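You operate a simulated robot arm through the tools that you are given. There is no shell and no other tool. Be economical: measure what you need, move in short steps, check, and stop when the job is done.

You run a simulated robot arm. Do the job below in one go: nothing can be reset, and whatever is moved stays where it is left.

TASK
Put things in order on the dining table. At the end: the silver round tin stands where the silver lamb can stood; the pink piece of cake from the dining table stands where the silver round tin stood; the blue vase from the dining table is on the green plate; the grey marble column from the dining table is in the grey small tub; the silver lamb can stands where the grey marble column stood; whatever was shut is shut again. Leave all else as you found it, and nothing knocked over.
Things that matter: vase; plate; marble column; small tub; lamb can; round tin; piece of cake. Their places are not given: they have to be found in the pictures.

The check looks at the end state, three seconds after you hand in, the way a careful person would. Anything else that was tipped, shoved, dropped, spilled or broken makes it a failure.

THE ROBOT
A 6-joint arm with a two-finger parallel gripper, fixed in place. Base frame: the origin is at the foot of the arm, x ahead of it, y to its left, z up; the work surface is at about z = 0. Readings come in m, degrees, newtons and seconds.
With the tool pointing down near the work surface it reaches from about 0.18 to 0.46 m from the base axis. Its first joint turns from -70.0 to 70.0 degrees. Payload 1.9 kg.
Tool frame: the origin (TCP) lies between the finger pads and is the grasp point; the fingertips stand 0.023 m ahead of it; z points along the fingers, y is the line along which they close. The gripper opens to 0.094 m. The fingers are 0.038 m wide and 0.01 m thick; the gripper's body (0.054 by 0.096 m) begins 0.039 m behind the TCP.
Orientation is that of the tool frame in the base frame, as [roll, pitch, yaw] about the fixed x, y, z axes, in that order (R = Rz(yaw) Ry(pitch) Rx(roll)). With the fingers straight down and closing along the base's y, the tool's x points along the base's -x, its y along +y and its z along -z.

THE INTERFACE
- The arm moves only by the tool servo_tool. Its argument "series" is text: rows parted by semicolons, each of 7 numbers parted by spaces: the shift along the tool's x, y, z in units of 40 mm (1.0 is 40 mm), then the turn, a rotation vector about the tool's x, y, z in units of 8 degrees (1.0 is 8 degrees), then the opening, from 0 (shut) to 1 (fully open). In form: dx dy dz ax ay az gripper; .... A call has 1 to 20 rows; each row shifts and turns the commanded pose from where the row before left it, along the tool's axes as they then stand. A call with a number of a shift or a turn outside -1 to 1 is refused whole. Each row takes 0.2 s and may step no farther than 0.05 m and 8.6 degrees from the row before; otherwise, or with a gripper value out of range, the whole call is refused. Where a pose cannot be reached the arm comes as near as it can. A force on the tool above 40 N (or 10 N above the force at the start of the call, whichever is more), or a blocked arm, ends the call early, and 0.2 s more pass. The fingers move at their own pace (about 0.108 m/s each) and stop on an object; they squeeze with about 23 N. The grip force told is the motor's: it shows also when the fingers shut on nothing. Time passes only in rows, and 0.2 s behind the last, so rows that do not move let the fingers close. The reply holds the time, the measured pose of the TCP, the force on the tool along the base axes, the opening and the grip force, in the units named above and with some noise.
- Cameras (640 x 400 px; columns grow to the right, rows downward): "scene" is fixed at [0.0681, 0.3196, 0.4372]; the picture's right is [-0.68, -0.73, 0.00], its down [-0.33, 0.31, -0.89] and it looks along [0.66, -0.61, -0.45] (base axes); focal length 214 px, centre (320, 200). "wrist" rides on the gripper at [-0.039, 0, -0.044] in the tool frame; the picture's right is [0.00, -1.00, 0.00], its down [0.97, 0.00, -0.24] and it looks along [0.24, 0.00, 0.97] (tool axes); focal length 218 px, centre (320, 200).
- get_image(camera): a new picture of that camera. It takes no simulated time.
- locate(camera, pixels): for up to 12 pixels [column, row] of the newest picture of that camera ("zoom" is the newest enlarged one), the place [x, y, z] in the base frame of the surface seen there, good to about 0.002 m. It takes no simulated time.
- inspect(camera, box): a new picture of the part [left, top, right, bottom] of that camera's present view, enlarged. It takes no simulated time.
- close_job(): hands the job in; it is judged then, once.

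Work in short steps. Measure before you move; look again where a grasp or a placing could have gone wrong, and mend it. You have 80 turns and 38 pictures in all, those below and enlarged ones among them. Open the gripper and draw the arm clear of the work before you hand the job in, unless the task says otherwise; then end with one line.

The tools are called after ">>>" as name(argument=value, ...) on one line, values as JSON. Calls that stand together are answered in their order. servo_tool: Moves the arm, as the interface text tells. Its arguments: {"type":"object","properties":{"series":{"type":"string"}},"required":["series"]} The other tools are called the same way: get_image (camera) takes a picture; locate (camera, pixels) gives the place of the surface under pixels of a picture; inspect (camera, box) takes an enlarged picture of a part of a camera's view; close_job () hands the job in.

At the start:

```text
t: 0.0
ee_pos: [0.2745, -0.1328, 0.3499]
orientation: [-180.0, -0.1, 179.9]
contact_force: [0.2, 0.2, 0.7]
width: 0.0939
grasp_force: 0.1
```

scene: 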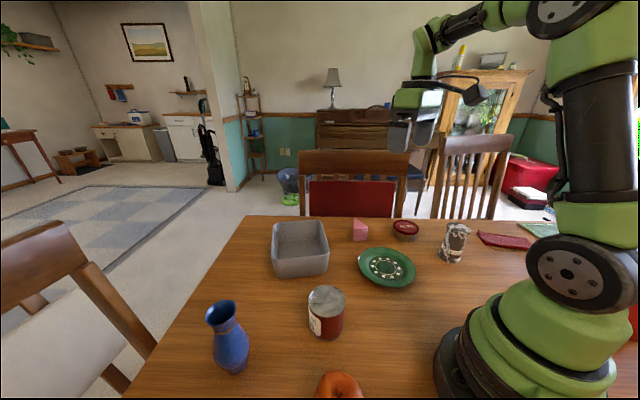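
wrist: 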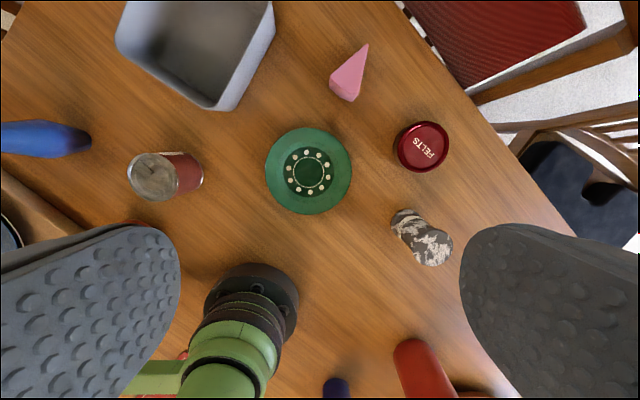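

The can is at scene (327,312), the tin with the red lid at (405,230), the cake at (360,230), the column at (454,243), the tub at (300,248), the plate at (387,267) and the vase at (228,337). I'll enlarge the scene view and measure points in the wrist picture.

>>> inspect(camera="scene", box=[190, 200, 510, 400])

>>> locate(camera="wrist", pixels=[[155, 178], [190, 172], [308, 172], [308, 132], [421, 146], [400, 146], [347, 75], [404, 218], [432, 248], [45, 138], [195, 40], [280, 30]])

>>> locate(camera="scene", pixels=[[327, 296], [326, 325], [387, 267], [405, 226], [405, 236], [360, 232], [455, 229], [452, 250], [222, 312], [231, 350], [300, 245], [300, 270]])

```text
2.00 times, centred on (350, 300) of scene
```

zoom: 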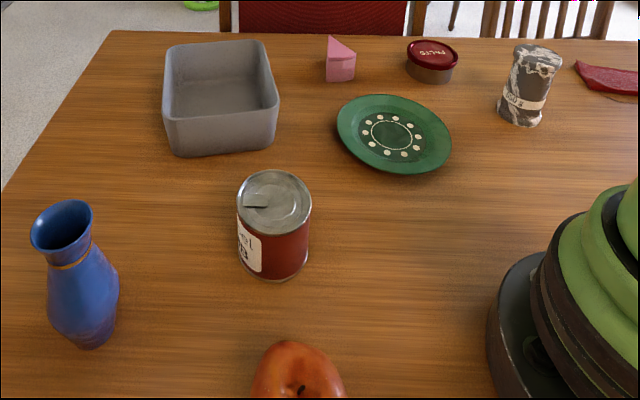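

```text
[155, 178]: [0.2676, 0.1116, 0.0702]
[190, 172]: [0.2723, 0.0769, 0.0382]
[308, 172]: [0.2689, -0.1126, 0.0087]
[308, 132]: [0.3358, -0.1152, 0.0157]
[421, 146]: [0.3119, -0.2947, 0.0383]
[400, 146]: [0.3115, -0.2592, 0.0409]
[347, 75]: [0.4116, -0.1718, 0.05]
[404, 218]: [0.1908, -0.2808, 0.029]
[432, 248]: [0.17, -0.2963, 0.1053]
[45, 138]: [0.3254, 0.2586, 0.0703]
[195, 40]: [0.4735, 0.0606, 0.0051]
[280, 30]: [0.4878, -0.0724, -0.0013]
```

```text
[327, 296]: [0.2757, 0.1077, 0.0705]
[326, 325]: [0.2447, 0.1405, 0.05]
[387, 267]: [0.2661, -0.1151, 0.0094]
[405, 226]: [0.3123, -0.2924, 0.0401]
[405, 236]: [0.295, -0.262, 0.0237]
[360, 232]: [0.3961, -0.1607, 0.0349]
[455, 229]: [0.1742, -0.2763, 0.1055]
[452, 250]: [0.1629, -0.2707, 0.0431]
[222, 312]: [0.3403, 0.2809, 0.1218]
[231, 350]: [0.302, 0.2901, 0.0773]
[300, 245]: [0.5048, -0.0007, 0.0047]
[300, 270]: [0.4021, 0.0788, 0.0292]
```

I need the edges of the tops and bases, so I'll measure more points in the zoom and wrist pictures.

>>> locate(camera="zoom", pixels=[[241, 200], [308, 202], [275, 174], [272, 232], [270, 274], [409, 50], [456, 50], [432, 42], [430, 64], [430, 80], [518, 120], [520, 100]])

>>> locate(camera="zoom", pixels=[[514, 55], [560, 60], [540, 48], [535, 70], [327, 62], [354, 62], [340, 80], [329, 40], [352, 53], [36, 235], [90, 215], [62, 255]])

>>> locate(camera="zoom", pixels=[[168, 50], [262, 42], [278, 100], [166, 118], [220, 90], [180, 110], [262, 95], [245, 70], [50, 300], [118, 295], [85, 345], [222, 150]])

>>> locate(camera="wrist", pixels=[[131, 178], [180, 178], [155, 155], [155, 198], [396, 146], [447, 146], [421, 124], [421, 168], [268, 172], [349, 172], [308, 210], [308, 130]])

```text
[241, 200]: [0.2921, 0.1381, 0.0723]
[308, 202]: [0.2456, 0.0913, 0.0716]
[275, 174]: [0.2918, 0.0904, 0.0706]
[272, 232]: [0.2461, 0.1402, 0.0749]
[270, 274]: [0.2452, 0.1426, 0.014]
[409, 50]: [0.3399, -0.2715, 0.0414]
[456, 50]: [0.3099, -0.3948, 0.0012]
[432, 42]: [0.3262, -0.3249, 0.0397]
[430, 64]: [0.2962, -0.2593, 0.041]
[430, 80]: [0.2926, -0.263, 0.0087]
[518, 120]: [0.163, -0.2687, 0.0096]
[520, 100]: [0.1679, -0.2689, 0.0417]
```

```text
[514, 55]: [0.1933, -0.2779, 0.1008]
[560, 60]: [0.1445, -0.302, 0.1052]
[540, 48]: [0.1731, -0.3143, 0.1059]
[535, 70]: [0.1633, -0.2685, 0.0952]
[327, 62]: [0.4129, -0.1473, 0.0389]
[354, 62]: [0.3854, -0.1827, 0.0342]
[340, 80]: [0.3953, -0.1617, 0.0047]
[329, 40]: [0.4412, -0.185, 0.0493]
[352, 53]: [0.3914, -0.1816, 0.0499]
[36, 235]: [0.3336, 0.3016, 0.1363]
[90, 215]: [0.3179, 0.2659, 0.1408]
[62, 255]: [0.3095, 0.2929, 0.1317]
```

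```text
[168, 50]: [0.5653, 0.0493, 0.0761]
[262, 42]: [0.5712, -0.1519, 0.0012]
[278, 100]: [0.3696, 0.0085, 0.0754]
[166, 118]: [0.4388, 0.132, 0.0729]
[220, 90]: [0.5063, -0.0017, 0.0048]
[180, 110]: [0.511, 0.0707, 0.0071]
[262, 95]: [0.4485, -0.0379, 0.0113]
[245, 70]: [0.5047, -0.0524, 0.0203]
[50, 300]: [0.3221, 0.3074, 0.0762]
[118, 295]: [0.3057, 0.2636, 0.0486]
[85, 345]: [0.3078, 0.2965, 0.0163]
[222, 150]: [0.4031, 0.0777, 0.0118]
```

```text
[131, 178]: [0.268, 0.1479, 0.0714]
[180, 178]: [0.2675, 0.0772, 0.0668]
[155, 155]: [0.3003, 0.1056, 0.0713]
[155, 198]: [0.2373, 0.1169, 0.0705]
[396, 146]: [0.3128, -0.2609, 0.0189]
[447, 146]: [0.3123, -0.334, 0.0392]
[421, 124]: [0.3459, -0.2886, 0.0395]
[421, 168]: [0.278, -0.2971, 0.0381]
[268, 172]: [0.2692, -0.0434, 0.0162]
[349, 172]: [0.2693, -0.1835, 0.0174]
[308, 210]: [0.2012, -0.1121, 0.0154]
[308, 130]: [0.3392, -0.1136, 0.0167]
```

The can is centred near (0.269, 0.112) with Ø 0.07. The tin is near (0.312, -0.297), the column near (0.175, -0.29) with height 0.105, and the tub centre near (0.467, 0.029). I'll move above the column first and look at it from there.

>>> servo_tool(series="0.5 -0.786 0.5 0 0 0 1;0.5 -0.786 0.5 0 0 0 1;0.5 -0.786 0.5 0 0 0 1;0.5 -0.786 0.5 0 0 0 1;0.5 -0.786 0.5 0 0 0 1")

>>> get_image(camera="wrist")

```text
t: 1.2
ee_pos: [0.1739, -0.2908, 0.2488]
orientation: [-180.0, 0.1, 179.9]
contact_force: [0.0, -0.8, -0.1]
width: 0.0938
grasp_force: 0.1
```

```text
34 pictures are left
```

wrist: 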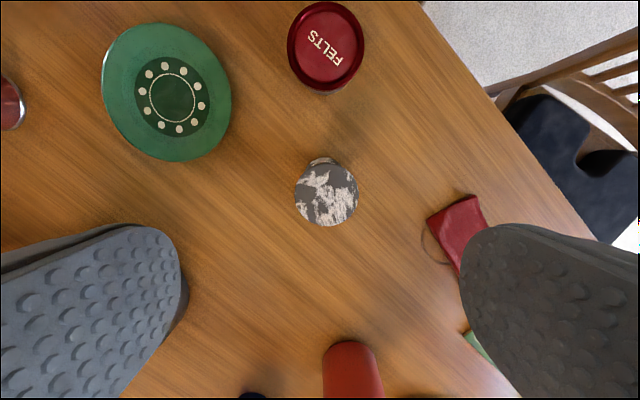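

The column's top is a circle centred near (326,194). I'll measure it, the red cylinder near (350,370) and the pouch near (455,230).

>>> locate(camera="wrist", pixels=[[297, 193], [356, 193], [326, 166], [326, 222], [326, 194], [322, 159], [350, 350], [350, 385], [430, 220], [460, 205], [326, 5], [326, 85]])

```text
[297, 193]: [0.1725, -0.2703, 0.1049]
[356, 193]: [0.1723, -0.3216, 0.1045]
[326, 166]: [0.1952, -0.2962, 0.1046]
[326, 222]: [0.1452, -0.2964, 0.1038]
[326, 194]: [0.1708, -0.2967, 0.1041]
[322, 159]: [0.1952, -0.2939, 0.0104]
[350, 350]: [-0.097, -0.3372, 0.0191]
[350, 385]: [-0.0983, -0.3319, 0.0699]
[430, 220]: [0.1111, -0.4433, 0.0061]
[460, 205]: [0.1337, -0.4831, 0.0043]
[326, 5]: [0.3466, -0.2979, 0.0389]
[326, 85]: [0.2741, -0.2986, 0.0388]
```

The column is centred at (0.1705, -0.296) with Ø 0.051. I'll go down to TCP z 0.085 and close.

>>> servo_tool(series="0.085 -0.13 0.8 0 0 0 1;0 0 0.9 0 0 0 1;0 0 0.9 0 0 0 1;0 0 0.9 0 0 0 1;0 0 0.6 0 0 0 1;0 0 0 0 0 0 0.3;0 0 0 0 0 0 0.3;0 0 0 0 0 0 0.3;0 0 0 0 0 0 0.3")

```text
t: 3.2
ee_pos: [0.1705, -0.2957, 0.084]
orientation: [179.9, 0.0, 179.9]
contact_force: [0.7, 0.3, -0.1]
width: 0.0578
grasp_force: 22.9
```

It's gripped at 0.058 m wide. I'll lift it 0.12 m and carry it over the tub.

>>> servo_tool(series="0 0 -0.6 0 0 0 0;0 0 -0.8 0 0 0 0;0 0 -0.8 0 0 0 0;0 0 -0.8 0 0 0 0")

>>> servo_tool(series="-0.624 0.7227 0 0 0 0 0;-0.624 0.7227 0 0 0 0 0;-0.624 0.7227 0 0 0 0 0;-0.624 0.7227 0 0 0 0 0;-0.624 0.7227 0 0 0 0 0;-0.624 0.7227 0 0 0 0 0;-0.624 0.7227 0 0 0 0 0;-0.624 0.7227 0 0 0 0 0;-0.624 0.7227 0 0 0 0 0;-0.624 0.7227 0 0 0 0 0;-0.624 0.7227 0 0 0 0 0;0 0 0 0 0 0 0")

>>> get_image(camera="wrist")

>>> get_image(camera="scene")

```text
t: 4.2
ee_pos: [0.1708, -0.2953, 0.2063]
orientation: [179.8, 0.0, 179.7]
contact_force: [0.2, 0.6, -6.4]
width: 0.058
grasp_force: 23.4
```

```text
t: 6.8
ee_pos: [0.4483, 0.0221, 0.2025]
orientation: [-180.0, 0.0, 179.8]
contact_force: [0.3, -0.2, -5.3]
width: 0.0579
grasp_force: 22.5
```

```text
33 pictures are left
```

wrist: 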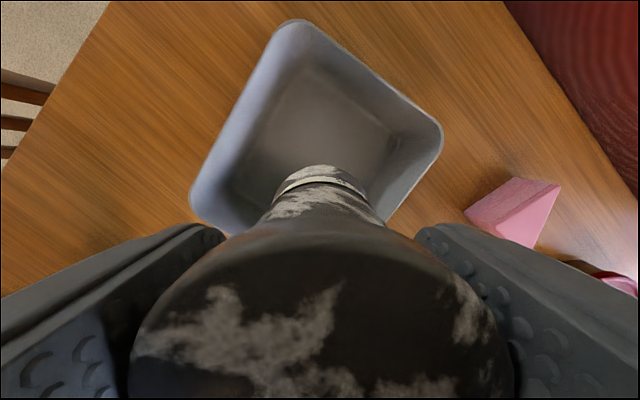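

```text
32 pictures are left
```

scene: 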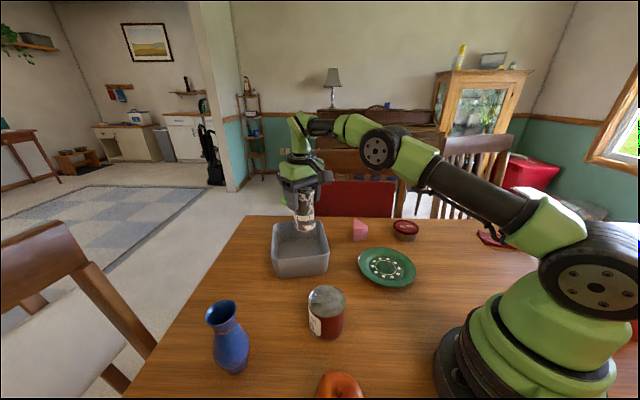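

The column hangs over the tub. I'll measure the tub's rim and floor corners before lowering.

>>> locate(camera="wrist", pixels=[[194, 205], [294, 24], [438, 132], [315, 72], [395, 135], [232, 185], [300, 130], [325, 110], [245, 105], [370, 70]])

```text
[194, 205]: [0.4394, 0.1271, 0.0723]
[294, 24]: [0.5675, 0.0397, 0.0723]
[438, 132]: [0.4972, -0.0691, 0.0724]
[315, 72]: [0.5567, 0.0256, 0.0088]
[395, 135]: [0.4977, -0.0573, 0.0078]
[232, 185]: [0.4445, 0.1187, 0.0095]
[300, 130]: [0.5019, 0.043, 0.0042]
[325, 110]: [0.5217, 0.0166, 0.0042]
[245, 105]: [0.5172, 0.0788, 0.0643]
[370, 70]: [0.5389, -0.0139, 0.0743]
```

The rim centre is about (0.468, 0.029). Shifting +0.02 in y keeps the fingers clear of the near-right wall. Then I'll lower until just above the floor at z 0.004.

>>> servo_tool(series="0 0.5 0 0 0 0 0;0 0 0.7 0 0 0 0;0 0 0.7 0 0 0 0;0 0 0.7 0 0 0 0;0 0 0.5 0 0 0 0;0 0 0.18 0 0 0 0;0 0 0 0 0 0 0")

```text
t: 8.4
ee_pos: [0.448, 0.042, 0.0929]
orientation: [179.9, 0.1, 179.9]
contact_force: [0.5, 0.1, -6.1]
width: 0.0577
grasp_force: 23.1
```

The column is about 4 mm above the floor. I'll ease it down in small steps and watch the force.

>>> servo_tool(series="0 0 0.06 0 0 0 0;0 0 0.03 0 0 0 0;0 0 0 0 0 0 0")

```text
t: 9.2
ee_pos: [0.4469, 0.0423, 0.0918]
orientation: [179.9, 0.0, 179.8]
contact_force: [-0.7, 0.4, -5.8]
width: 0.0577
grasp_force: 23.2
```

There's no contact yet, so I'll keep lowering in small steps.

>>> servo_tool(series="0 0 0.05 0 0 0 0;0 0 0.04 0 0 0 0;0 0 0 0 0 0 0")

```text
t: 10.0
ee_pos: [0.4457, 0.0415, 0.0884]
orientation: [180.0, 0.4, 179.9]
contact_force: [-3.2, 0.6, 21.8]
width: 0.058
grasp_force: 23.1
```

It's in contact, with the force up to +22 N. I'll back off a hair, release, and rise.

>>> servo_tool(series="0 0 -0.04 0 0 0 0;0 0 0 0 0 0 0.7;0 0 0 0 0 0 0.8;0 0 0 0 0 0 0.8;0 0 -0.4 0 0 0 0.8;0 0 -0.8 0 0 0 0.8;0 0 -0.9 0 0 0 0.8;0 0 -0.9 0 0 0 0.8")

>>> get_image(camera="wrist")

```text
t: 11.8
ee_pos: [0.4458, 0.0401, 0.2071]
orientation: [180.0, 0.0, 179.9]
contact_force: [0.2, -0.3, -0.3]
width: 0.0751
grasp_force: 0.2
```

```text
31 pictures are left
```

wrist: 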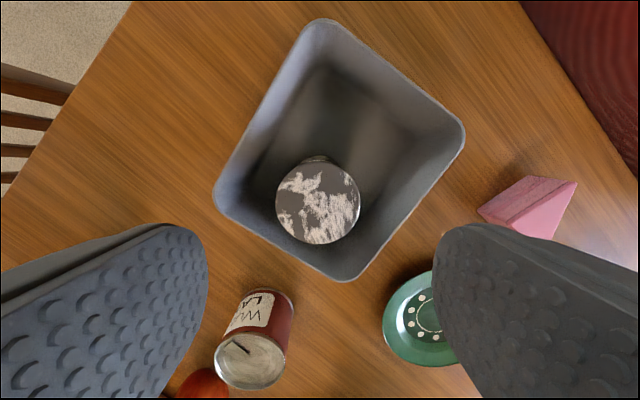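

The column stands upright in the tub. Next I'll go over the lamb can and look from above.

>>> servo_tool(series="0.884 0.362 0 0 0 0 1;0.884 0.362 0 0 0 0 1;0.884 0.362 0 0 0 0 1;0.884 0.362 0 0 0 0 1;0.884 0.362 0 0 0 0 1;0 0 0 0 0 0 1")

>>> get_image(camera="wrist")

```text
t: 13.2
ee_pos: [0.2683, 0.1117, 0.2066]
orientation: [180.0, 0.1, 179.8]
contact_force: [-0.5, 0.2, -0.6]
width: 0.0942
grasp_force: 0.0
```

```text
30 pictures are left
```

wrist: 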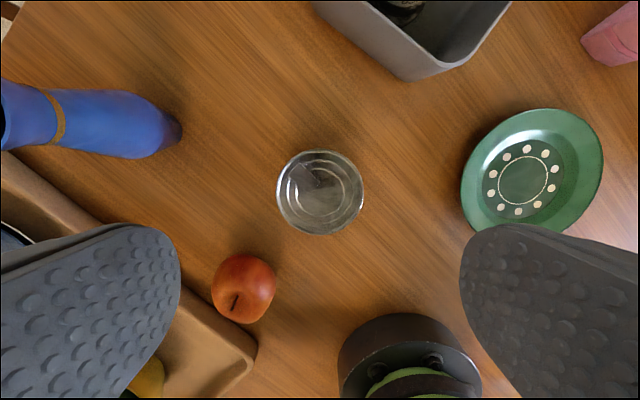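

The can top is centred near (320,192). An apple sits at (243,288) and a tray edge at (60,190), so I'll check the clearances.

>>> locate(camera="wrist", pixels=[[279, 192], [362, 192], [320, 153], [320, 232], [243, 258], [272, 280], [243, 288], [100, 240], [60, 200], [250, 355], [165, 125], [60, 120]])

```text
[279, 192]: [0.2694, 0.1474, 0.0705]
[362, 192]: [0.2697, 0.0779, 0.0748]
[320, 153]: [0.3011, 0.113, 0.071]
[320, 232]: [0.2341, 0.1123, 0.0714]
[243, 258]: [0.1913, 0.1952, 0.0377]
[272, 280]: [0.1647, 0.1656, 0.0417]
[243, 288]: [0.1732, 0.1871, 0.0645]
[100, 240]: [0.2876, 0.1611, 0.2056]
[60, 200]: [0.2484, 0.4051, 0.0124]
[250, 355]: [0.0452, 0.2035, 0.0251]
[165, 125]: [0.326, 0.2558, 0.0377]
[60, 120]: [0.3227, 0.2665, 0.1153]
```

Can centre is (0.2685, 0.1125) and the fingers clear the apple. I'll go down to z 0.045 and grip.

>>> servo_tool(series="0 0.02 0.9 0 0 0 1;0 0 0.9 0 0 0 1;0 0 0.9 0 0 0 1;0 0 0.9 0 0 0 1;0 0 0.43 0 0 0 1;0 0 0 0 0 0 0.5;0 0 0 0 0 0 0.5;0 0 0 0 0 0 0.5")

```text
t: 15.0
ee_pos: [0.2712, 0.115, 0.0454]
orientation: [-180.0, 0.0, 180.0]
contact_force: [0.3, -0.2, 0.5]
width: 0.0695
grasp_force: 22.9
```

It's gripped at 0.0695. I'll lift it and carry it to the column's old spot at (0.1705, -0.296).

>>> servo_tool(series="0 0 -0.6 0 0 0 0.4;0 0 -0.8 0 0 0 0.4;0 0 -0.8 0 0 0 0.4;0.225 -0.93 0 0 0 0 0.4;0.225 -0.93 0 0 0 0 0.4;0.225 -0.93 0 0 0 0 0.4;0.225 -0.93 0 0 0 0 0.4;0.225 -0.93 0 0 0 0 0.4;0.225 -0.93 0 0 0 0 0.4;0.225 -0.93 0 0 0 0 0.4;0.225 -0.93 0 0 0 0 0.4;0.225 -0.93 0 0 0 0 0.4;0.225 -0.93 0 0 0 0 0.4;0.225 -0.93 0 0 0 0 0.4;0 0 0 0 0 0 0.4")

```text
t: 18.2
ee_pos: [0.171, -0.2908, 0.1363]
orientation: [179.9, 0.0, -180.0]
contact_force: [0.0, -0.8, -3.4]
width: 0.0693
grasp_force: 23.2
```

I'll nudge y by about -4 mm and lower to just above the table.

>>> servo_tool(series="0 -0.1 0.7 0 0 0 0.4;0 0 0.7 0 0 0 0.4;0 0 0.6 0 0 0 0.4;0 0 0.18 0 0 0 0.4;0 0 0 0 0 0 0.4")

```text
t: 19.4
ee_pos: [0.1681, -0.2958, 0.0494]
orientation: [-179.9, 0.0, 180.0]
contact_force: [-0.3, -0.2, -3.9]
width: 0.0695
grasp_force: 22.8
```

I'll ease the last few millimetres down until contact.

>>> servo_tool(series="-0.03 0 0.05 0 0 0 0.4;0 0 0.04 0 0 0 0.4;0 0 0 0 0 0 0.4")

```text
t: 20.2
ee_pos: [0.1705, -0.2968, 0.0443]
orientation: [-180.0, 0.1, 179.9]
contact_force: [-2.5, 3.2, 6.4]
width: 0.0695
grasp_force: 23.3
```

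It's in contact. I'll release, rise, and check the placing.

>>> servo_tool(series="0 0 0 0 0 0 0.9;0 0 0 0 0 0 1;0 0 0 0 0 0 1;0 0 -0.5 0 0 0 1;0 0 -0.9 0 0 0 1;0 0 -0.9 0 0 0 1;0 0 -0.9 0 0 0 1;0 0 -0.8 0 0 0 1")

>>> get_image(camera="wrist")

>>> locate(camera="wrist", pixels=[[320, 192], [320, 60], [320, 40]])

```text
t: 22.0
ee_pos: [0.1725, -0.3001, 0.2055]
orientation: [-179.9, 0.1, 179.7]
contact_force: [1.4, 0.9, -0.6]
width: 0.0941
grasp_force: 0.1
```

```text
29 pictures are left
```

wrist: 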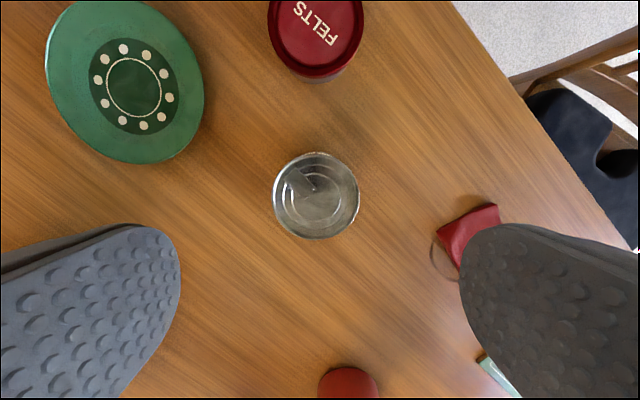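

```text
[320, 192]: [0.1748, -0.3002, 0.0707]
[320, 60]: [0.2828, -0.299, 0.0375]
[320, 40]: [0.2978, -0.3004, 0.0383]
```

The can stands at about (0.172, -0.297), as wanted. Next I'll go over the tin.

>>> servo_tool(series="-0.87 0.01 0 0 0 0 1;-0.87 0.01 0 0 0 0 1;-0.87 0.01 0 0 0 0 1;-0.87 0.01 0 0 0 0 1;0 0 0 0 0 0 1")

>>> get_image(camera="wrist")

>>> locate(camera="wrist", pixels=[[284, 198], [356, 198], [320, 164], [320, 232], [320, 198]])

```text
t: 23.2
ee_pos: [0.3113, -0.2938, 0.2056]
orientation: [-180.0, 0.0, 179.8]
contact_force: [0.3, 0.8, -0.3]
width: 0.0938
grasp_force: 0.2
```

```text
28 pictures are left
```

wrist: 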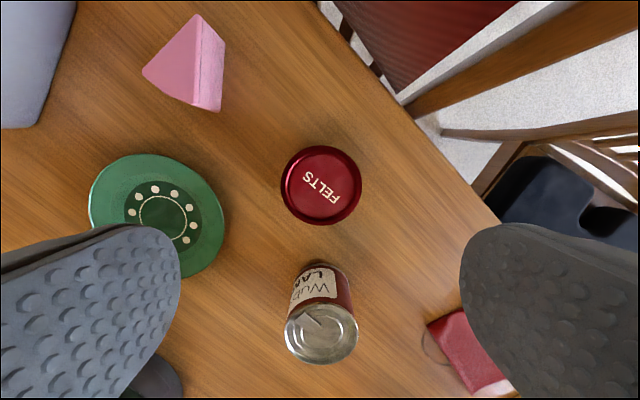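

```text
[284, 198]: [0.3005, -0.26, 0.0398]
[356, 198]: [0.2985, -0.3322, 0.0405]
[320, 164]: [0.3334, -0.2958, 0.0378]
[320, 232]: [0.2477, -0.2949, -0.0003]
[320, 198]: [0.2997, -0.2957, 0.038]
```

The tin's lid spans columns 281–362 and rows 146–226, so Ø is about 0.08. I'll measure its edges precisely, and the cake's corners too.

>>> locate(camera="wrist", pixels=[[283, 186], [360, 186], [321, 149], [321, 223], [144, 70], [198, 15], [224, 44], [219, 109], [198, 100], [190, 60], [212, 60], [150, 80]])

>>> inspect(camera="wrist", box=[100, 0, 420, 200])

```text
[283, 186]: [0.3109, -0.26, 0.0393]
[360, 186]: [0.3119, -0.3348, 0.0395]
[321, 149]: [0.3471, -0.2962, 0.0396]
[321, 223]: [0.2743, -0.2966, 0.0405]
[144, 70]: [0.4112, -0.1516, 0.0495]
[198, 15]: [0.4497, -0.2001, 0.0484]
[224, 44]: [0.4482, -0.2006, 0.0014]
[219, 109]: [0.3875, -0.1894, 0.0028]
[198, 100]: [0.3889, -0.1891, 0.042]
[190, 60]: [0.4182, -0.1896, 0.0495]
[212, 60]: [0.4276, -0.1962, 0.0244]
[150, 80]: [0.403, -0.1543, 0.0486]
```

```text
2.00 times, centred on (260, 100) of wrist
```

zoom: 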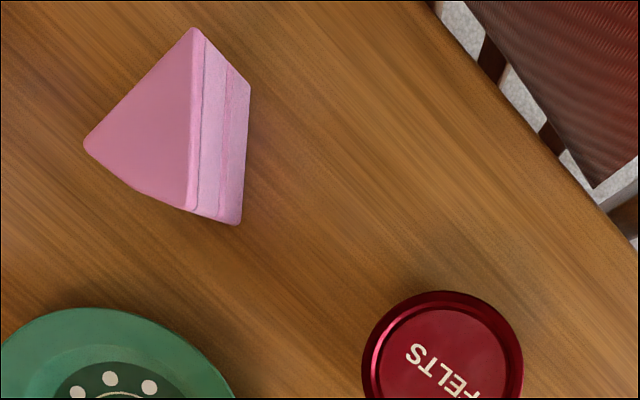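

The tin centre is (0.311, -0.297) with Ø 0.077. I'll go down to z 0.029 with the fingers open.

>>> servo_tool(series="0 -0.04 0.9 0 0 0 1;0 0 0.9 0 0 0 1;0 0 0.9 0 0 0 1;0 0 0.9 0 0 0 1;0 0 0.5 0 0 0 1;0 0 0.3 0 0 0 1;0 0 0 0 0 0 1")

```text
t: 24.8
ee_pos: [0.3112, -0.299, 0.0289]
orientation: [-179.9, 0.2, 179.9]
contact_force: [0.8, 0.0, -0.1]
width: 0.094
grasp_force: 0.1
```

There was no contact on the way down. I'll close on the tin and lift it.

>>> servo_tool(series="0 0 0 0 0 0 0.6;0 0 0 0 0 0 0.6;0 0 0 0 0 0 0.6;0 0 -0.5 0 0 0 0.5;0 0 -0.9 0 0 0 0.5;0 0 -0.9 0 0 0 0.5;0 0 -0.9 0 0 0 0.5")

```text
t: 26.4
ee_pos: [0.3119, -0.2984, 0.1574]
orientation: [179.9, 0.0, 179.8]
contact_force: [0.7, 0.6, -0.8]
width: 0.0804
grasp_force: 23.2
```

The tin is held at 0.080. I'll carry it to the can's old spot at (0.269, 0.1125) and stop just above the table.

>>> servo_tool(series="0.098 0.934 0 0 0 0 0.5;0.098 0.934 0 0 0 0 0.5;0.098 0.934 0 0 0 0 0.5;0.098 0.934 0 0 0 0 0.5;0.098 0.934 0 0 0 0 0.5;0.098 0.934 0 0 0 0 0.5;0.098 0.934 0 0 0 0 0.5;0.098 0.934 0 0 0 0 0.5;0.098 0.934 0 0 0 0 0.5;0.098 0.934 0 0 0 0 0.5;0.098 0.934 0 0 0 0 0.5;0 0 0.8 0 0 0 0.5;0 0 0.8 0 0 0 0.5;0 0 0.8 0 0 0 0.5;0 0 0.6 0 0 0 0.5;0 0 0 0 0 0 0.5")

```text
t: 29.8
ee_pos: [0.2684, 0.1133, 0.0391]
orientation: [179.9, 0.1, 179.7]
contact_force: [0.0, 0.2, -1.0]
width: 0.0802
grasp_force: 22.2
```

I'm at z 0.039 and the grasp was at 0.029, so I'll lower slowly to contact.

>>> servo_tool(series="0 0 0.12 0 0 0 0.5;0 0 0.07 0 0 0 0.5;0 0 0.04 0 0 0 0.5;0 0 0 0 0 0 0.5")

```text
t: 30.8
ee_pos: [0.2688, 0.114, 0.029]
orientation: [180.0, 0.0, 179.8]
contact_force: [-0.5, 0.0, -0.1]
width: 0.0803
grasp_force: 23.1
```

>>> servo_tool(series="0 0 0.03 0 0 0 0.5;0 0 0 0 0 0 0.5;0 0 0 0 0 0 1;0 0 0 0 0 0 1;0 0 0 0 0 0 1;0 0 -0.4 0 0 0 1;0 0 -0.9 0 0 0 1;0 0 -0.9 0 0 0 1;0 0 -0.9 0 0 0 1;0 0 -0.9 0 0 0 1;0 0 -0.6 0 0 0 1")

>>> get_image(camera="wrist")

>>> locate(camera="wrist", pixels=[[290, 188], [350, 188], [320, 155], [320, 188]])

```text
t: 33.2
ee_pos: [0.2687, 0.1155, 0.2119]
orientation: [180.0, -0.1, 179.9]
contact_force: [0.1, 0.1, -0.3]
width: 0.0941
grasp_force: 0.0
```

```text
26 pictures are left
```

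wrist: 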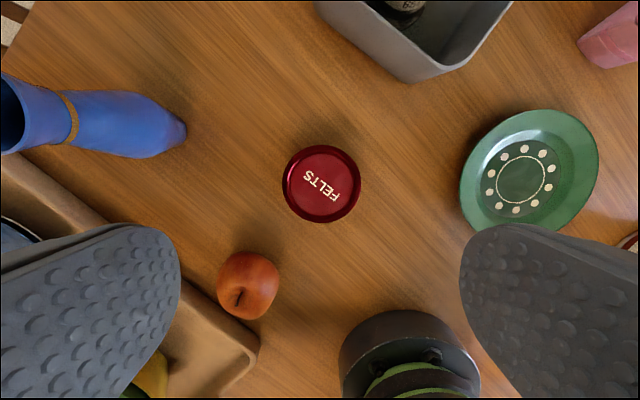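

```text
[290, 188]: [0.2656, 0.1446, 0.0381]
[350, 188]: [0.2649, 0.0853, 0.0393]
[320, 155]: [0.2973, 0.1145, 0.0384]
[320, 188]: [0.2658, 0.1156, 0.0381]
```

The tin stands at about (0.270, 0.1137). For the cake I'll grip along its tip-to-back axis, which lies at about -31° with its midpoint at (0.4245, -0.185). I'll move above it and turn the tool.

>>> servo_tool(series="-0.432 -0.831 0 0 0 0 1;-0.432 -0.831 0 0 0 0 1;-0.432 -0.831 0 0 0 0 1;-0.432 -0.831 0 0 0 0 1;-0.432 -0.831 0 0 0 0 1;-0.432 -0.831 0 0 0 0 1;-0.432 -0.831 0 0 0 0 1;-0.432 -0.831 0 0 0 0 1;-0.432 -0.831 0 0 0 0 1;0 0 0 0 0 0 1")

>>> servo_tool(series="0 0 0 0 0 -0.924 1;0 0 0 0 0 -0.924 1;0 0 0 0 0 -0.924 1;0 0 0 0 0 -0.924 1;0 0 0 0 0 -0.924 1;0 0 0 0 0 -0.924 1;0 0 0 0 0 -0.924 1;0 0 0 0 0 -0.924 1;0 0 0 0 0 0 1")

>>> get_image(camera="wrist")

```text
t: 35.4
ee_pos: [0.4145, -0.1757, 0.2122]
orientation: [-179.9, 0.0, 179.8]
contact_force: [0.0, -0.1, -0.2]
width: 0.0945
grasp_force: 0.0
out of reach, approached as far as the arm can: row 9
```

```text
t: 37.4
ee_pos: [0.4158, -0.1739, 0.2117]
orientation: [-179.9, 0.0, -120.9]
contact_force: [1.2, 0.7, -0.5]
width: 0.0938
grasp_force: 0.1
```

```text
25 pictures are left
```

wrist: 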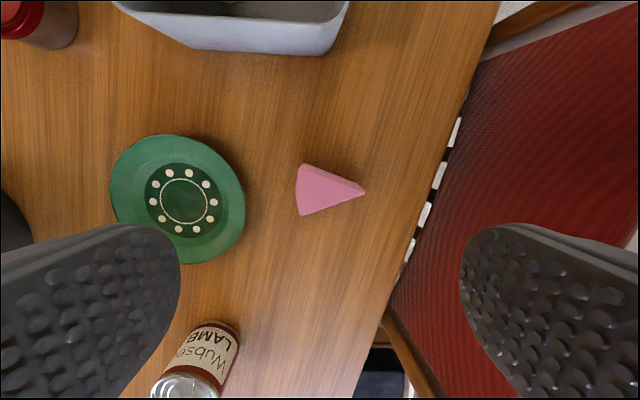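

The cake lies along the closing line, with its tip at (365,192) and its back at (296,190). I'll measure it.

>>> locate(camera="wrist", pixels=[[362, 192], [300, 212], [303, 168], [298, 190], [310, 187], [330, 192], [296, 185], [345, 182]])

```text
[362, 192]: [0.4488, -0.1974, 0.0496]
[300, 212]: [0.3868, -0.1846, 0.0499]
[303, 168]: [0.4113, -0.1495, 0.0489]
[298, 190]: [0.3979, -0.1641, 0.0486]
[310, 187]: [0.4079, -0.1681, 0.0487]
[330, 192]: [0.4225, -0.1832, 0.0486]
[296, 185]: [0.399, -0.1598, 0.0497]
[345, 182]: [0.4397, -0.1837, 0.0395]
```

The cake's midpoint is (0.4235, -0.180), about 9 mm further out than the TCP. I'll go down to z 0.10 and then extend along the axis.

>>> servo_tool(series="0 0 0.9 0 0 0 1;0 0 0.9 0 0 0 1;0 0 0.9 0 0 0 1;0 -0.12 0.1 0 0 0 1;0 -0.1 0 0 0 0 1;0 0 0 0 0 0 1")

```text
t: 38.8
ee_pos: [0.4244, -0.1775, 0.1]
orientation: [180.0, 0.0, -121.1]
contact_force: [-0.1, 0.0, 0.2]
width: 0.0941
grasp_force: 0.0
```

It reached that spot. I'll descend to z 0.030.

>>> servo_tool(series="0 0 0.7 0 0 0 1;0 0 0.6 0 0 0 1;0 0 0.45 0 0 0 1;0 0 0 0 0 0 1")

>>> get_image(camera="wrist")

```text
t: 39.8
ee_pos: [0.4199, -0.1759, 0.0301]
orientation: [-180.0, 0.0, -121.0]
contact_force: [0.2, 0.1, -0.7]
width: 0.0945
grasp_force: 0.0
out of reach, approached as far as the arm can: row 3
```

```text
24 pictures are left
```

wrist: 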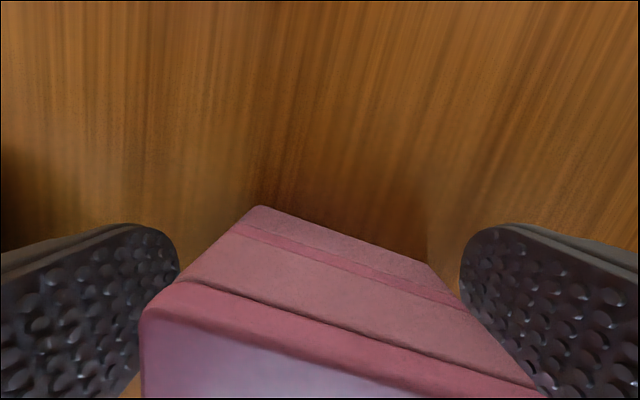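

The fingers straddle the cake. I'll close and see what width it stops at.

>>> servo_tool(series="0 0 0 0 0 0 0.8;0 0 0 0 0 0 0.5;0 0 0 0 0 0 0.4;0 0 0 0 0 0 0.4;0 0 -0.2 0 0 0 0.4;0 0 -0.4 0 0 0 0.4;0 0 0 0 0 0 0.4")

>>> get_image(camera="wrist")

```text
t: 41.4
ee_pos: [0.4206, -0.1764, 0.0534]
orientation: [179.9, 0.1, -120.9]
contact_force: [-0.9, 0.8, -0.5]
width: 0.0718
grasp_force: 8.2
```

```text
23 pictures are left
```

wrist: 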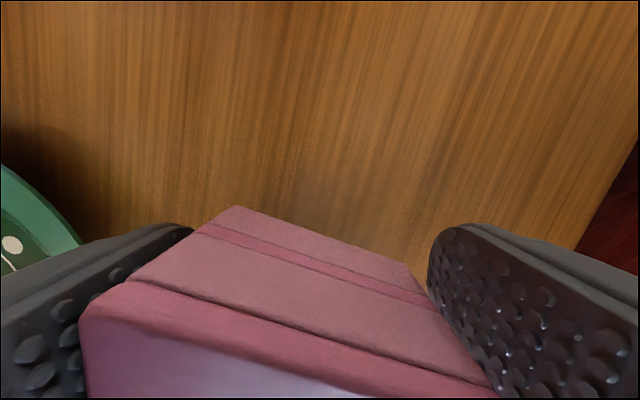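

The cake is lifted, but the grip force reads only 8 N at 0.072. I'll let the fingers settle with a firmer command and check again.

>>> servo_tool(series="0 0 0 0 0 0 0.2;0 0 0 0 0 0 0.2;0 0 0 0 0 0 0.2")

>>> get_image(camera="scene")

```text
t: 42.2
ee_pos: [0.4216, -0.1774, 0.0534]
orientation: [179.9, 0.0, -121.0]
contact_force: [-0.5, -0.3, -1.3]
width: 0.072
grasp_force: 8.4
```

```text
22 pictures are left
```

scene: 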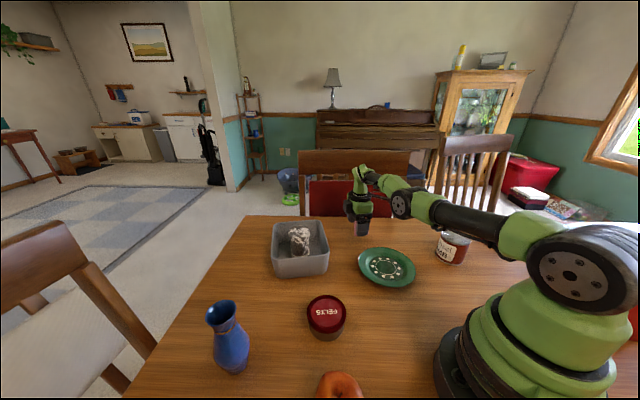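

The hold is steady, and the 8 N is probably the cap for a soft thing. I'll raise it and carry it to the tin's old spot at about (0.311, -0.297).

>>> servo_tool(series="0 0 -0.6 0 0 0 0.2;0.8 0.132 0 0 0 0 0.2;0.8 0.132 0 0 0 0 0.2;0.8 0.132 0 0 0 0 0.2;0.8 0.132 0 0 0 0 0.2;0.8 0.132 0 0 0 0 0.2;0 0 0 0 0 0 0.2")

>>> get_image(camera="wrist")

```text
t: 43.8
ee_pos: [0.3366, -0.3126, 0.0767]
orientation: [179.9, 0.1, -121.1]
contact_force: [0.1, -0.1, -0.5]
width: 0.0718
grasp_force: 7.8
out of reach, approached as far as the arm can: row 1, 2, 3, 4
```

```text
21 pictures are left
```

wrist: 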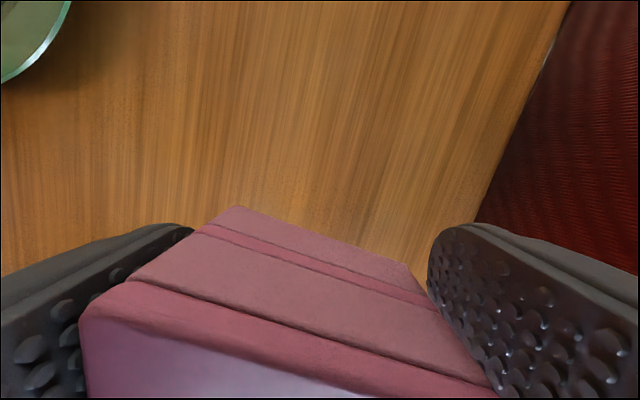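

It ran along the reach limit and stopped at (0.337, -0.313). I'll correct by +24 mm along tool y and then lower.

>>> servo_tool(series="0 0.3 0 0 0 0 0.2;0 0.3 0 0 0 0 0.2;0 0 0.5 0 0 0 0.2;0 0 0.4 0 0 0 0.2;0 0 0.12 0 0 0 0.2;0 0 0 0 0 0 0.2")

```text
t: 45.2
ee_pos: [0.3328, -0.311, 0.0337]
orientation: [-179.9, 0.1, -121.0]
contact_force: [-1.1, 0.0, -1.0]
width: 0.0719
grasp_force: 7.6
out of reach, approached as far as the arm can: row 1, 2, 5
```

The command still seems to sit beyond reach. I'll step inward along tool y in small pieces and watch the response.

>>> servo_tool(series="0 0 -0.1 0 0 0 0.2;0 0.2 0 0 0 0 0.2;0 0.2 0 0 0 0 0.2;0 0 0 0 0 0 0.2")

```text
t: 46.2
ee_pos: [0.3321, -0.311, 0.0366]
orientation: [179.9, 0.0, -121.0]
contact_force: [0.0, -0.3, -1.3]
width: 0.0716
grasp_force: 7.3
out of reach, approached as far as the arm can: row 2, 3
```

A wrist-joint limit looks likely, since the tool is yawed far from the base turn. I'll raise a little and turn the tool back 16°.

>>> servo_tool(series="0 0 -0.5 0 0 0 0.2;0 0 0 0 0 0.7 0.2;0 0 0 0 0 0.7 0.2;0 0 0 0 0 0.6 0.2;0 0 0 0 0 0 0.2")

```text
t: 47.4
ee_pos: [0.3335, -0.3127, 0.0571]
orientation: [180.0, 0.0, -137.1]
contact_force: [-0.7, 0.7, -0.7]
width: 0.0719
grasp_force: 7.8
out of reach, approached as far as the arm can: row 1
```

It's free now. I'll step to (0.3145, -0.301).

>>> servo_tool(series="0.075 0.27 0 0 0 0 0.2;0.075 0.27 0 0 0 0 0.2;0 0 0 0 0 0 0.2")

```text
t: 48.2
ee_pos: [0.335, -0.313, 0.0572]
orientation: [-180.0, 0.1, -137.0]
contact_force: [0.3, 0.0, -0.6]
width: 0.0718
grasp_force: 8.1
out of reach, approached as far as the arm can: row 1, 2
```

The arm seems stuck straight out, because commands along the radius do nothing. Reach is greatest near z 0.12, so I'll rise there to unstretch it and then step inward.

>>> servo_tool(series="0 0 -0.8 0 0 0 0.2;0 0 -0.8 0 0 0 0.2;0 0 0 0 0 0 0.2;0 0.15 0 0 0 0 0.2;0 0.15 0 0 0 0 0.2;0 0 0 0 0 0 0.2")

```text
t: 49.6
ee_pos: [0.3367, -0.315, 0.1189]
orientation: [-180.0, 0.1, -137.1]
contact_force: [-0.1, 0.4, -0.9]
width: 0.0718
grasp_force: 8.0
out of reach, approached as far as the arm can: row 4, 5
```

Small inward steps do nothing. I'll try one larger inward step to break out of the stretch.

>>> servo_tool(series="0 1 0 0 0 0 0.2;0 0 0 0 0 0 0.2;0 0 0 0 0 0 0.2")

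```text
t: 50.4
ee_pos: [0.3371, -0.315, 0.119]
orientation: [-180.0, -0.1, -137.0]
contact_force: [-0.5, -0.1, -0.5]
width: 0.0717
grasp_force: 8.3
out of reach, approached as far as the arm can: row 1
```

It's still stuck. From the earlier stretch at z 0.21, going down freed the arm, so I'll rise to about 0.21 and then come down with an inward component.

>>> servo_tool(series="0 0 -0.8 0 0 0 0.2;0 0 -0.8 0 0 0 0.2;0 0 -0.8 0 0 0 0.2;0 0 0 0 0 0 0.2;0 0.2 0.5 0 0 0 0.2;0 0.2 0.5 0 0 0 0.2;0 0 0 0 0 0 0.2")

```text
t: 52.0
ee_pos: [0.3373, -0.3052, 0.1752]
orientation: [180.0, 0.0, -137.0]
contact_force: [0.3, 0.1, -1.1]
width: 0.0718
grasp_force: 8.1
out of reach, approached as far as the arm can: row 2, 3, 5, 6
```

It slid along the boundary. Earlier a pure downward move from here worked without a reach flag, so I'll try pure down and then tiny inward steps.

>>> servo_tool(series="0 0 0.9 0 0 0 0.2;0 0 0 0 0 0 0.2")

>>> servo_tool(series="0 0.05 0 0 0 0 0.2;0 0.1 0 0 0 0 0.2;0 0.1 0 0 0 0 0.2;0 0 0 0 0 0 0.2")

```text
t: 52.6
ee_pos: [0.3394, -0.3098, 0.1409]
orientation: [-180.0, 0.1, -137.0]
contact_force: [-1.4, 0.6, 0.2]
width: 0.0719
grasp_force: 8.4
```

```text
t: 53.6
ee_pos: [0.3409, -0.309, 0.1417]
orientation: [-180.0, 0.1, -137.0]
contact_force: [-0.1, -0.7, -0.9]
width: 0.0716
grasp_force: 7.9
out of reach, approached as far as the arm can: row 1, 2, 3
```

The arm is still stretched straight. A tilt with the fingertips swinging inward, combined with an inward shift, should bend the elbow, so I'll try that.

>>> servo_tool(series="0 1 0 -1 0 0 0.2;0 0 0 0 0 0 0.2")

```text
t: 54.2
ee_pos: [0.3304, -0.2945, 0.1446]
orientation: [173.9, 0.0, -137.1]
contact_force: [-0.4, 0.9, -1.0]
width: 0.0715
grasp_force: 7.5
out of reach, approached as far as the arm can: row 1
```

It moved inward 17 mm with a 6° tilt. I'll continue with more inward shift than tilt.

>>> servo_tool(series="0 0.8 0 -0.3 0 0 0.2;0 0.5 0 0 0 0 0.2;0 0 0 0 0 0 0.2")

```text
t: 55.0
ee_pos: [0.3228, -0.2836, 0.1512]
orientation: [169.5, 0.0, -137.1]
contact_force: [-0.5, 1.0, -0.1]
width: 0.0719
grasp_force: 8.2
out of reach, approached as far as the arm can: row 1, 2
```

The solver trades tilt for reach. More tilt should bend the elbow enough to free it, and there's nothing nearby at this height, so I'll continue with two rows.

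>>> servo_tool(series="0 0.8 0.15 -0.9 0 0 0.2;0 0.8 0.2 -0.9 0 0 0.2;0 0 0 0 0 0 0.2")

```text
t: 55.8
ee_pos: [0.2825, -0.2739, 0.1575]
orientation: [156.2, -0.4, -136.5]
contact_force: [0.3, -0.8, -1.5]
width: 0.0717
grasp_force: 7.8
out of reach, approached as far as the arm can: row 1, 2
```

Tilt is 24° now. I'll test whether a pure inward shift is possible here.

>>> servo_tool(series="0 0.5 0.2 0 0 0 0.2;0 0 0 0 0 0 0.2")

```text
t: 56.4
ee_pos: [0.2818, -0.2732, 0.1576]
orientation: [156.2, -0.4, -136.5]
contact_force: [0.2, -0.1, -2.1]
width: 0.0719
grasp_force: 7.9
out of reach, approached as far as the arm can: row 1
```

I'll look at the arm's configuration.

>>> get_image(camera="scene")

```text
20 pictures are left
```

scene: 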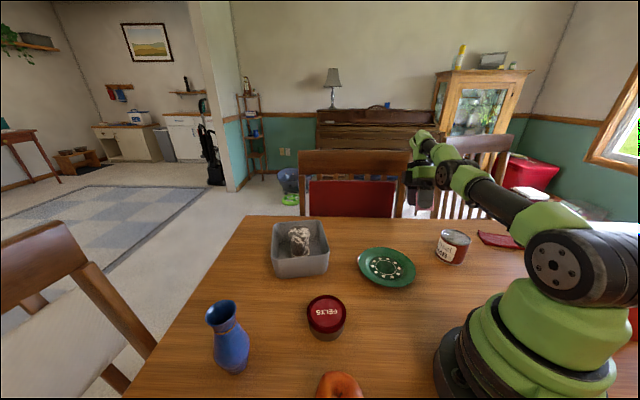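

I'll un-tilt while letting the TCP go out less than the full swing. That drives the elbow the other way and may bend it properly.

>>> servo_tool(series="0 -0.4 -0.1 1 0 0 0.2;0 -0.4 -0.1 1 0 0 0.2;0 0 0 0 0 0 0.2")

```text
t: 57.2
ee_pos: [0.3103, -0.3033, 0.1531]
orientation: [171.4, 0.1, -137.0]
contact_force: [0.4, -1.3, -1.3]
width: 0.0717
grasp_force: 8.0
out of reach, approached as far as the arm can: row 2
```

Row 1 was within reach. I'll test a small inward shift and the remaining un-tilt.

>>> servo_tool(series="0 0.1 0 0 0 0 0.2;0 -0.1 0 0.5 0 0 0.2;0 0 0 0 0 0 0.2")

```text
t: 58.0
ee_pos: [0.3171, -0.3124, 0.1527]
orientation: [175.1, 0.1, -137.0]
contact_force: [0.1, -0.2, -0.8]
width: 0.0718
grasp_force: 8.1
out of reach, approached as far as the arm can: row 1, 2
```

I'll try rising with a strong inward part, then look at the reading.

>>> servo_tool(series="0 0.5 -0.9 0 0 0 0.2;0 0.5 -0.9 0 0 0 0.2;0 0.5 -0.9 0 0 0 0.2;0 0 0 0 0 0 0.2")

```text
t: 59.0
ee_pos: [0.3053, -0.2959, 0.2519]
orientation: [175.2, 0.0, -136.9]
contact_force: [0.3, 0.8, -1.2]
width: 0.0718
grasp_force: 8.2
out of reach, approached as far as the arm can: row 1, 2, 3
```

I'm still on the reach boundary. I'll try the strongest combination: a full inward step while the fingertips swing outward, which demands a large elbow bend.

>>> servo_tool(series="0 1 0 1 0 0 0.2;0 0 0 0 0 0 0.2;0 1 0 1 0 0 0.2;0 0 0 0 0 0 0.2")

```text
t: 60.0
ee_pos: [0.3038, -0.2965, 0.2517]
orientation: [175.0, 0.1, -136.9]
contact_force: [-0.5, -0.1, -1.4]
width: 0.0719
grasp_force: 8.1
out of reach, approached as far as the arm can: row 1, 3
```

The step was refused whole. I'll try a consistent swing about the wrist (8° with 23–24 mm), only slightly interior each row, and watch which rows get flagged.

>>> servo_tool(series="0 0.58 -0.03 -1 0 0 0.2;0 0.59 -0.03 -1 0 0 0.2;0 0.6 -0.03 -1 0 0 0.2;0 0 0 0 0 0 0.2;0 0.05 0 0 0 0 0.2;0 0.1 0 0 0 0 0.2;0 0 0 0 0 0 0.2")

```text
t: 61.6
ee_pos: [0.2529, -0.2414, 0.27]
orientation: [151.1, 0.0, -137.0]
contact_force: [0.5, -0.7, -0.3]
width: 0.0716
grasp_force: 8.3
out of reach, approached as far as the arm can: row 1, 3
```

The small inward rows 5 and 6 weren't flagged. I'll push further inward from here.

>>> servo_tool(series="0 0.2 0 0 0 0 0.2;0 0.4 0 0 0 0 0.2;0 0.5 0 0 0 0 0.2;0 0 0 0 0 0 0.2")

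```text
t: 62.6
ee_pos: [0.2269, -0.2137, 0.2914]
orientation: [151.0, 0.1, -137.0]
contact_force: [0.1, -0.1, -1.0]
width: 0.0715
grasp_force: 7.8
```

The arm is free: the inward moves are now followed with no flag. I'll un-tilt to vertical here.

>>> servo_tool(series="0 0 0 0.905 0 0 0.2;0 0 0 0.905 0 0 0.2;0 0 0 0.905 0 0 0.2;0 0 0 0.905 0 0 0.2;0 0 0 0 0 0 0.2")

>>> get_image(camera="wrist")

```text
t: 63.8
ee_pos: [0.2267, -0.2138, 0.2919]
orientation: [-179.8, 0.1, -137.1]
contact_force: [-0.5, -0.2, -0.9]
width: 0.0718
grasp_force: 8.6
```

```text
19 pictures are left
```

wrist: 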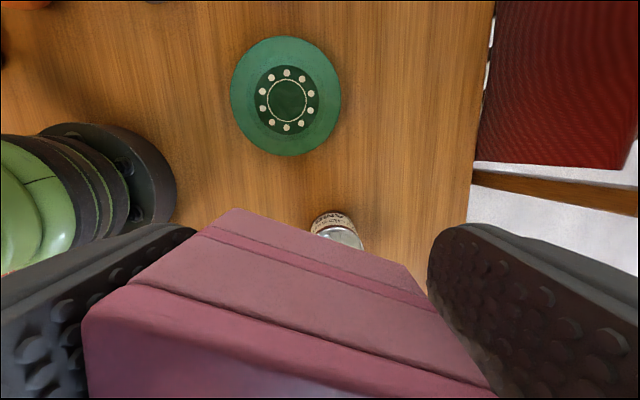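

It's vertical again and the cake is still held. I'll move down and out to above (0.313, -0.299) at z 0.13, staying inside the reach limit.

>>> servo_tool(series="-0.026 -0.606 0.8 0 0 0 0.2;-0.026 -0.606 0.8 0 0 0 0.2;-0.026 -0.606 0.8 0 0 0 0.2;-0.026 -0.606 0.8 0 0 0 0.2;-0.026 -0.606 0.8 0 0 0 0.2;0 0 0 0 0 0 0.2")

```text
t: 65.2
ee_pos: [0.3139, -0.2989, 0.1336]
orientation: [-179.9, 0.1, -137.0]
contact_force: [0.6, -0.1, -1.0]
width: 0.0719
grasp_force: 7.7
```

No flags, and it's in place at (0.314, -0.299). I'll lower it to just above the table, where the grasp was made at z 0.030.

>>> servo_tool(series="0 0 0.8 0 0 0 0.2;0 0 0.8 0 0 0 0.2;0 0 0.75 0 0 0 0.2;0 0 0.15 0 0 0 0.2;0 0 0 0 0 0 0.2")

```text
t: 66.4
ee_pos: [0.3141, -0.2994, 0.0322]
orientation: [-179.8, 0.1, -137.0]
contact_force: [-0.3, -0.3, -1.3]
width: 0.0717
grasp_force: 8.1
```

>>> servo_tool(series="0 0 0.04 0 0 0 0.2;0 0 0.03 0 0 0 0.2;0 0 0 0 0 0 0.2")

```text
t: 67.2
ee_pos: [0.3147, -0.2991, 0.0307]
orientation: [-179.9, -0.1, -137.0]
contact_force: [0.6, 0.1, -0.4]
width: 0.0717
grasp_force: 8.5
```

The weight has come off the tool, so I'll release, rise, and then draw inward.

>>> servo_tool(series="0 0 0 0 0 0 0.85;0 0 0 0 0 0 1;0 0 0 0 0 0 1;0 0 -0.5 0 0 0 1;0 0 -0.8 0 0 0 1;0 0 -0.9 0 0 0 1;0 0.5 -0.6 0 0 0 1;0 0.5 -0.6 0 0 0 1;0 0 0 0 0 0 1")

>>> get_image(camera="wrist")

>>> get_image(camera="scene")

```text
t: 69.2
ee_pos: [0.2835, -0.2709, 0.1654]
orientation: [-179.9, 0.0, -137.0]
contact_force: [-0.2, 0.1, 1.0]
width: 0.0937
grasp_force: 0.0
```

```text
18 pictures are left
```

wrist: 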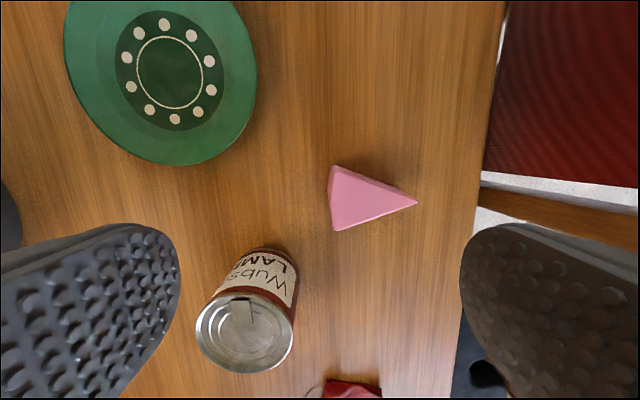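

```text
17 pictures are left
```

scene: 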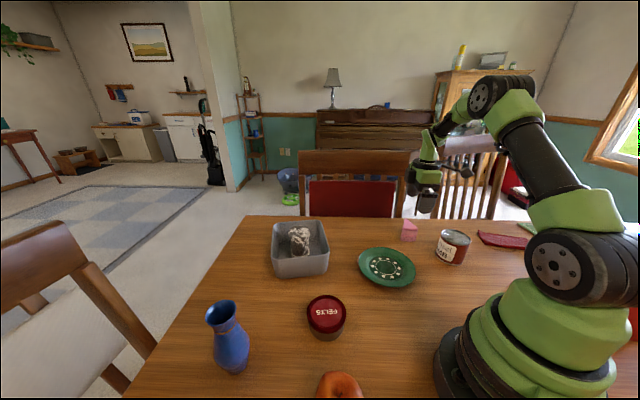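

The cake stands upright. I'll check its location and the plate's centre.

>>> locate(camera="wrist", pixels=[[332, 170], [336, 225], [413, 201], [345, 200], [168, 72], [70, 40], [250, 70]])

```text
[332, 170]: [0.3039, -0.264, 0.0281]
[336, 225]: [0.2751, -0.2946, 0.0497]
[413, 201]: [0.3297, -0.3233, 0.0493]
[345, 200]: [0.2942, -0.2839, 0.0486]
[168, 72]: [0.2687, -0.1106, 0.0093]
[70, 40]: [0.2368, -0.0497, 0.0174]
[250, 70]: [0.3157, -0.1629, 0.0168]
```

The cake's centroid is within a centimetre of the tin's old centre. Next is the vase: I'll turn the tool back to yaw 180 and move to a viewing pose at (0.29, 0.25, 0.26).

>>> servo_tool(series="0 0 -0.5 0 0 0.898 1;0 0 -0.5 0 0 0.898 1;0 0 -0.5 0 0 0.898 1;0 0 -0.5 0 0 0.898 1;0 0 -0.4 0 0 0.898 1;0 0 0 0 0 0.898 1;0 0 0 0 0 0 1")

>>> servo_tool(series="-0.012 0.93 0 0 0 0 1;-0.012 0.93 0 0 0 0 1;-0.012 0.93 0 0 0 0 1;-0.012 0.93 0 0 0 0 1;-0.012 0.93 0 0 0 0 1;-0.012 0.93 0 0 0 0 1;-0.012 0.93 0 0 0 0 1;-0.012 0.93 0 0 0 0 1;-0.012 0.93 0 0 0 0 1;-0.012 0.93 0 0 0 0 1;-0.012 0.93 0 0 0 0 1;-0.012 0.93 0 0 0 0 1;-0.012 0.93 0 0 0 0 1;-0.012 0.93 0 0 0 0 1;0 0 0 0 0 0 1")

>>> get_image(camera="wrist")

```text
t: 70.8
ee_pos: [0.2864, -0.2693, 0.2617]
orientation: [-179.9, 0.1, 179.7]
contact_force: [0.2, -0.5, -0.5]
width: 0.0939
grasp_force: 0.0
```

```text
t: 74.0
ee_pos: [0.2904, 0.2494, 0.263]
orientation: [-179.9, 0.1, 179.9]
contact_force: [-0.7, 0.1, -0.4]
width: 0.094
grasp_force: 0.0
```

```text
16 pictures are left
```

wrist: 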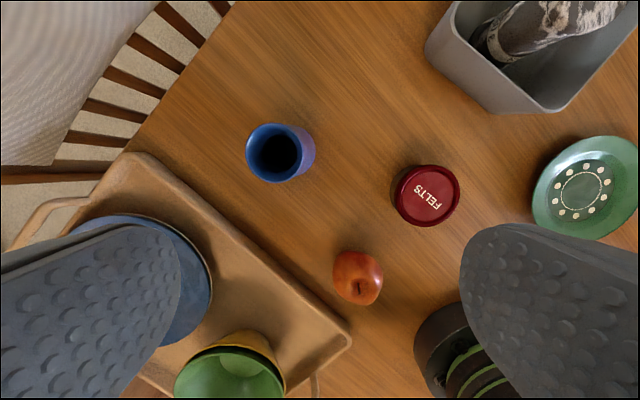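

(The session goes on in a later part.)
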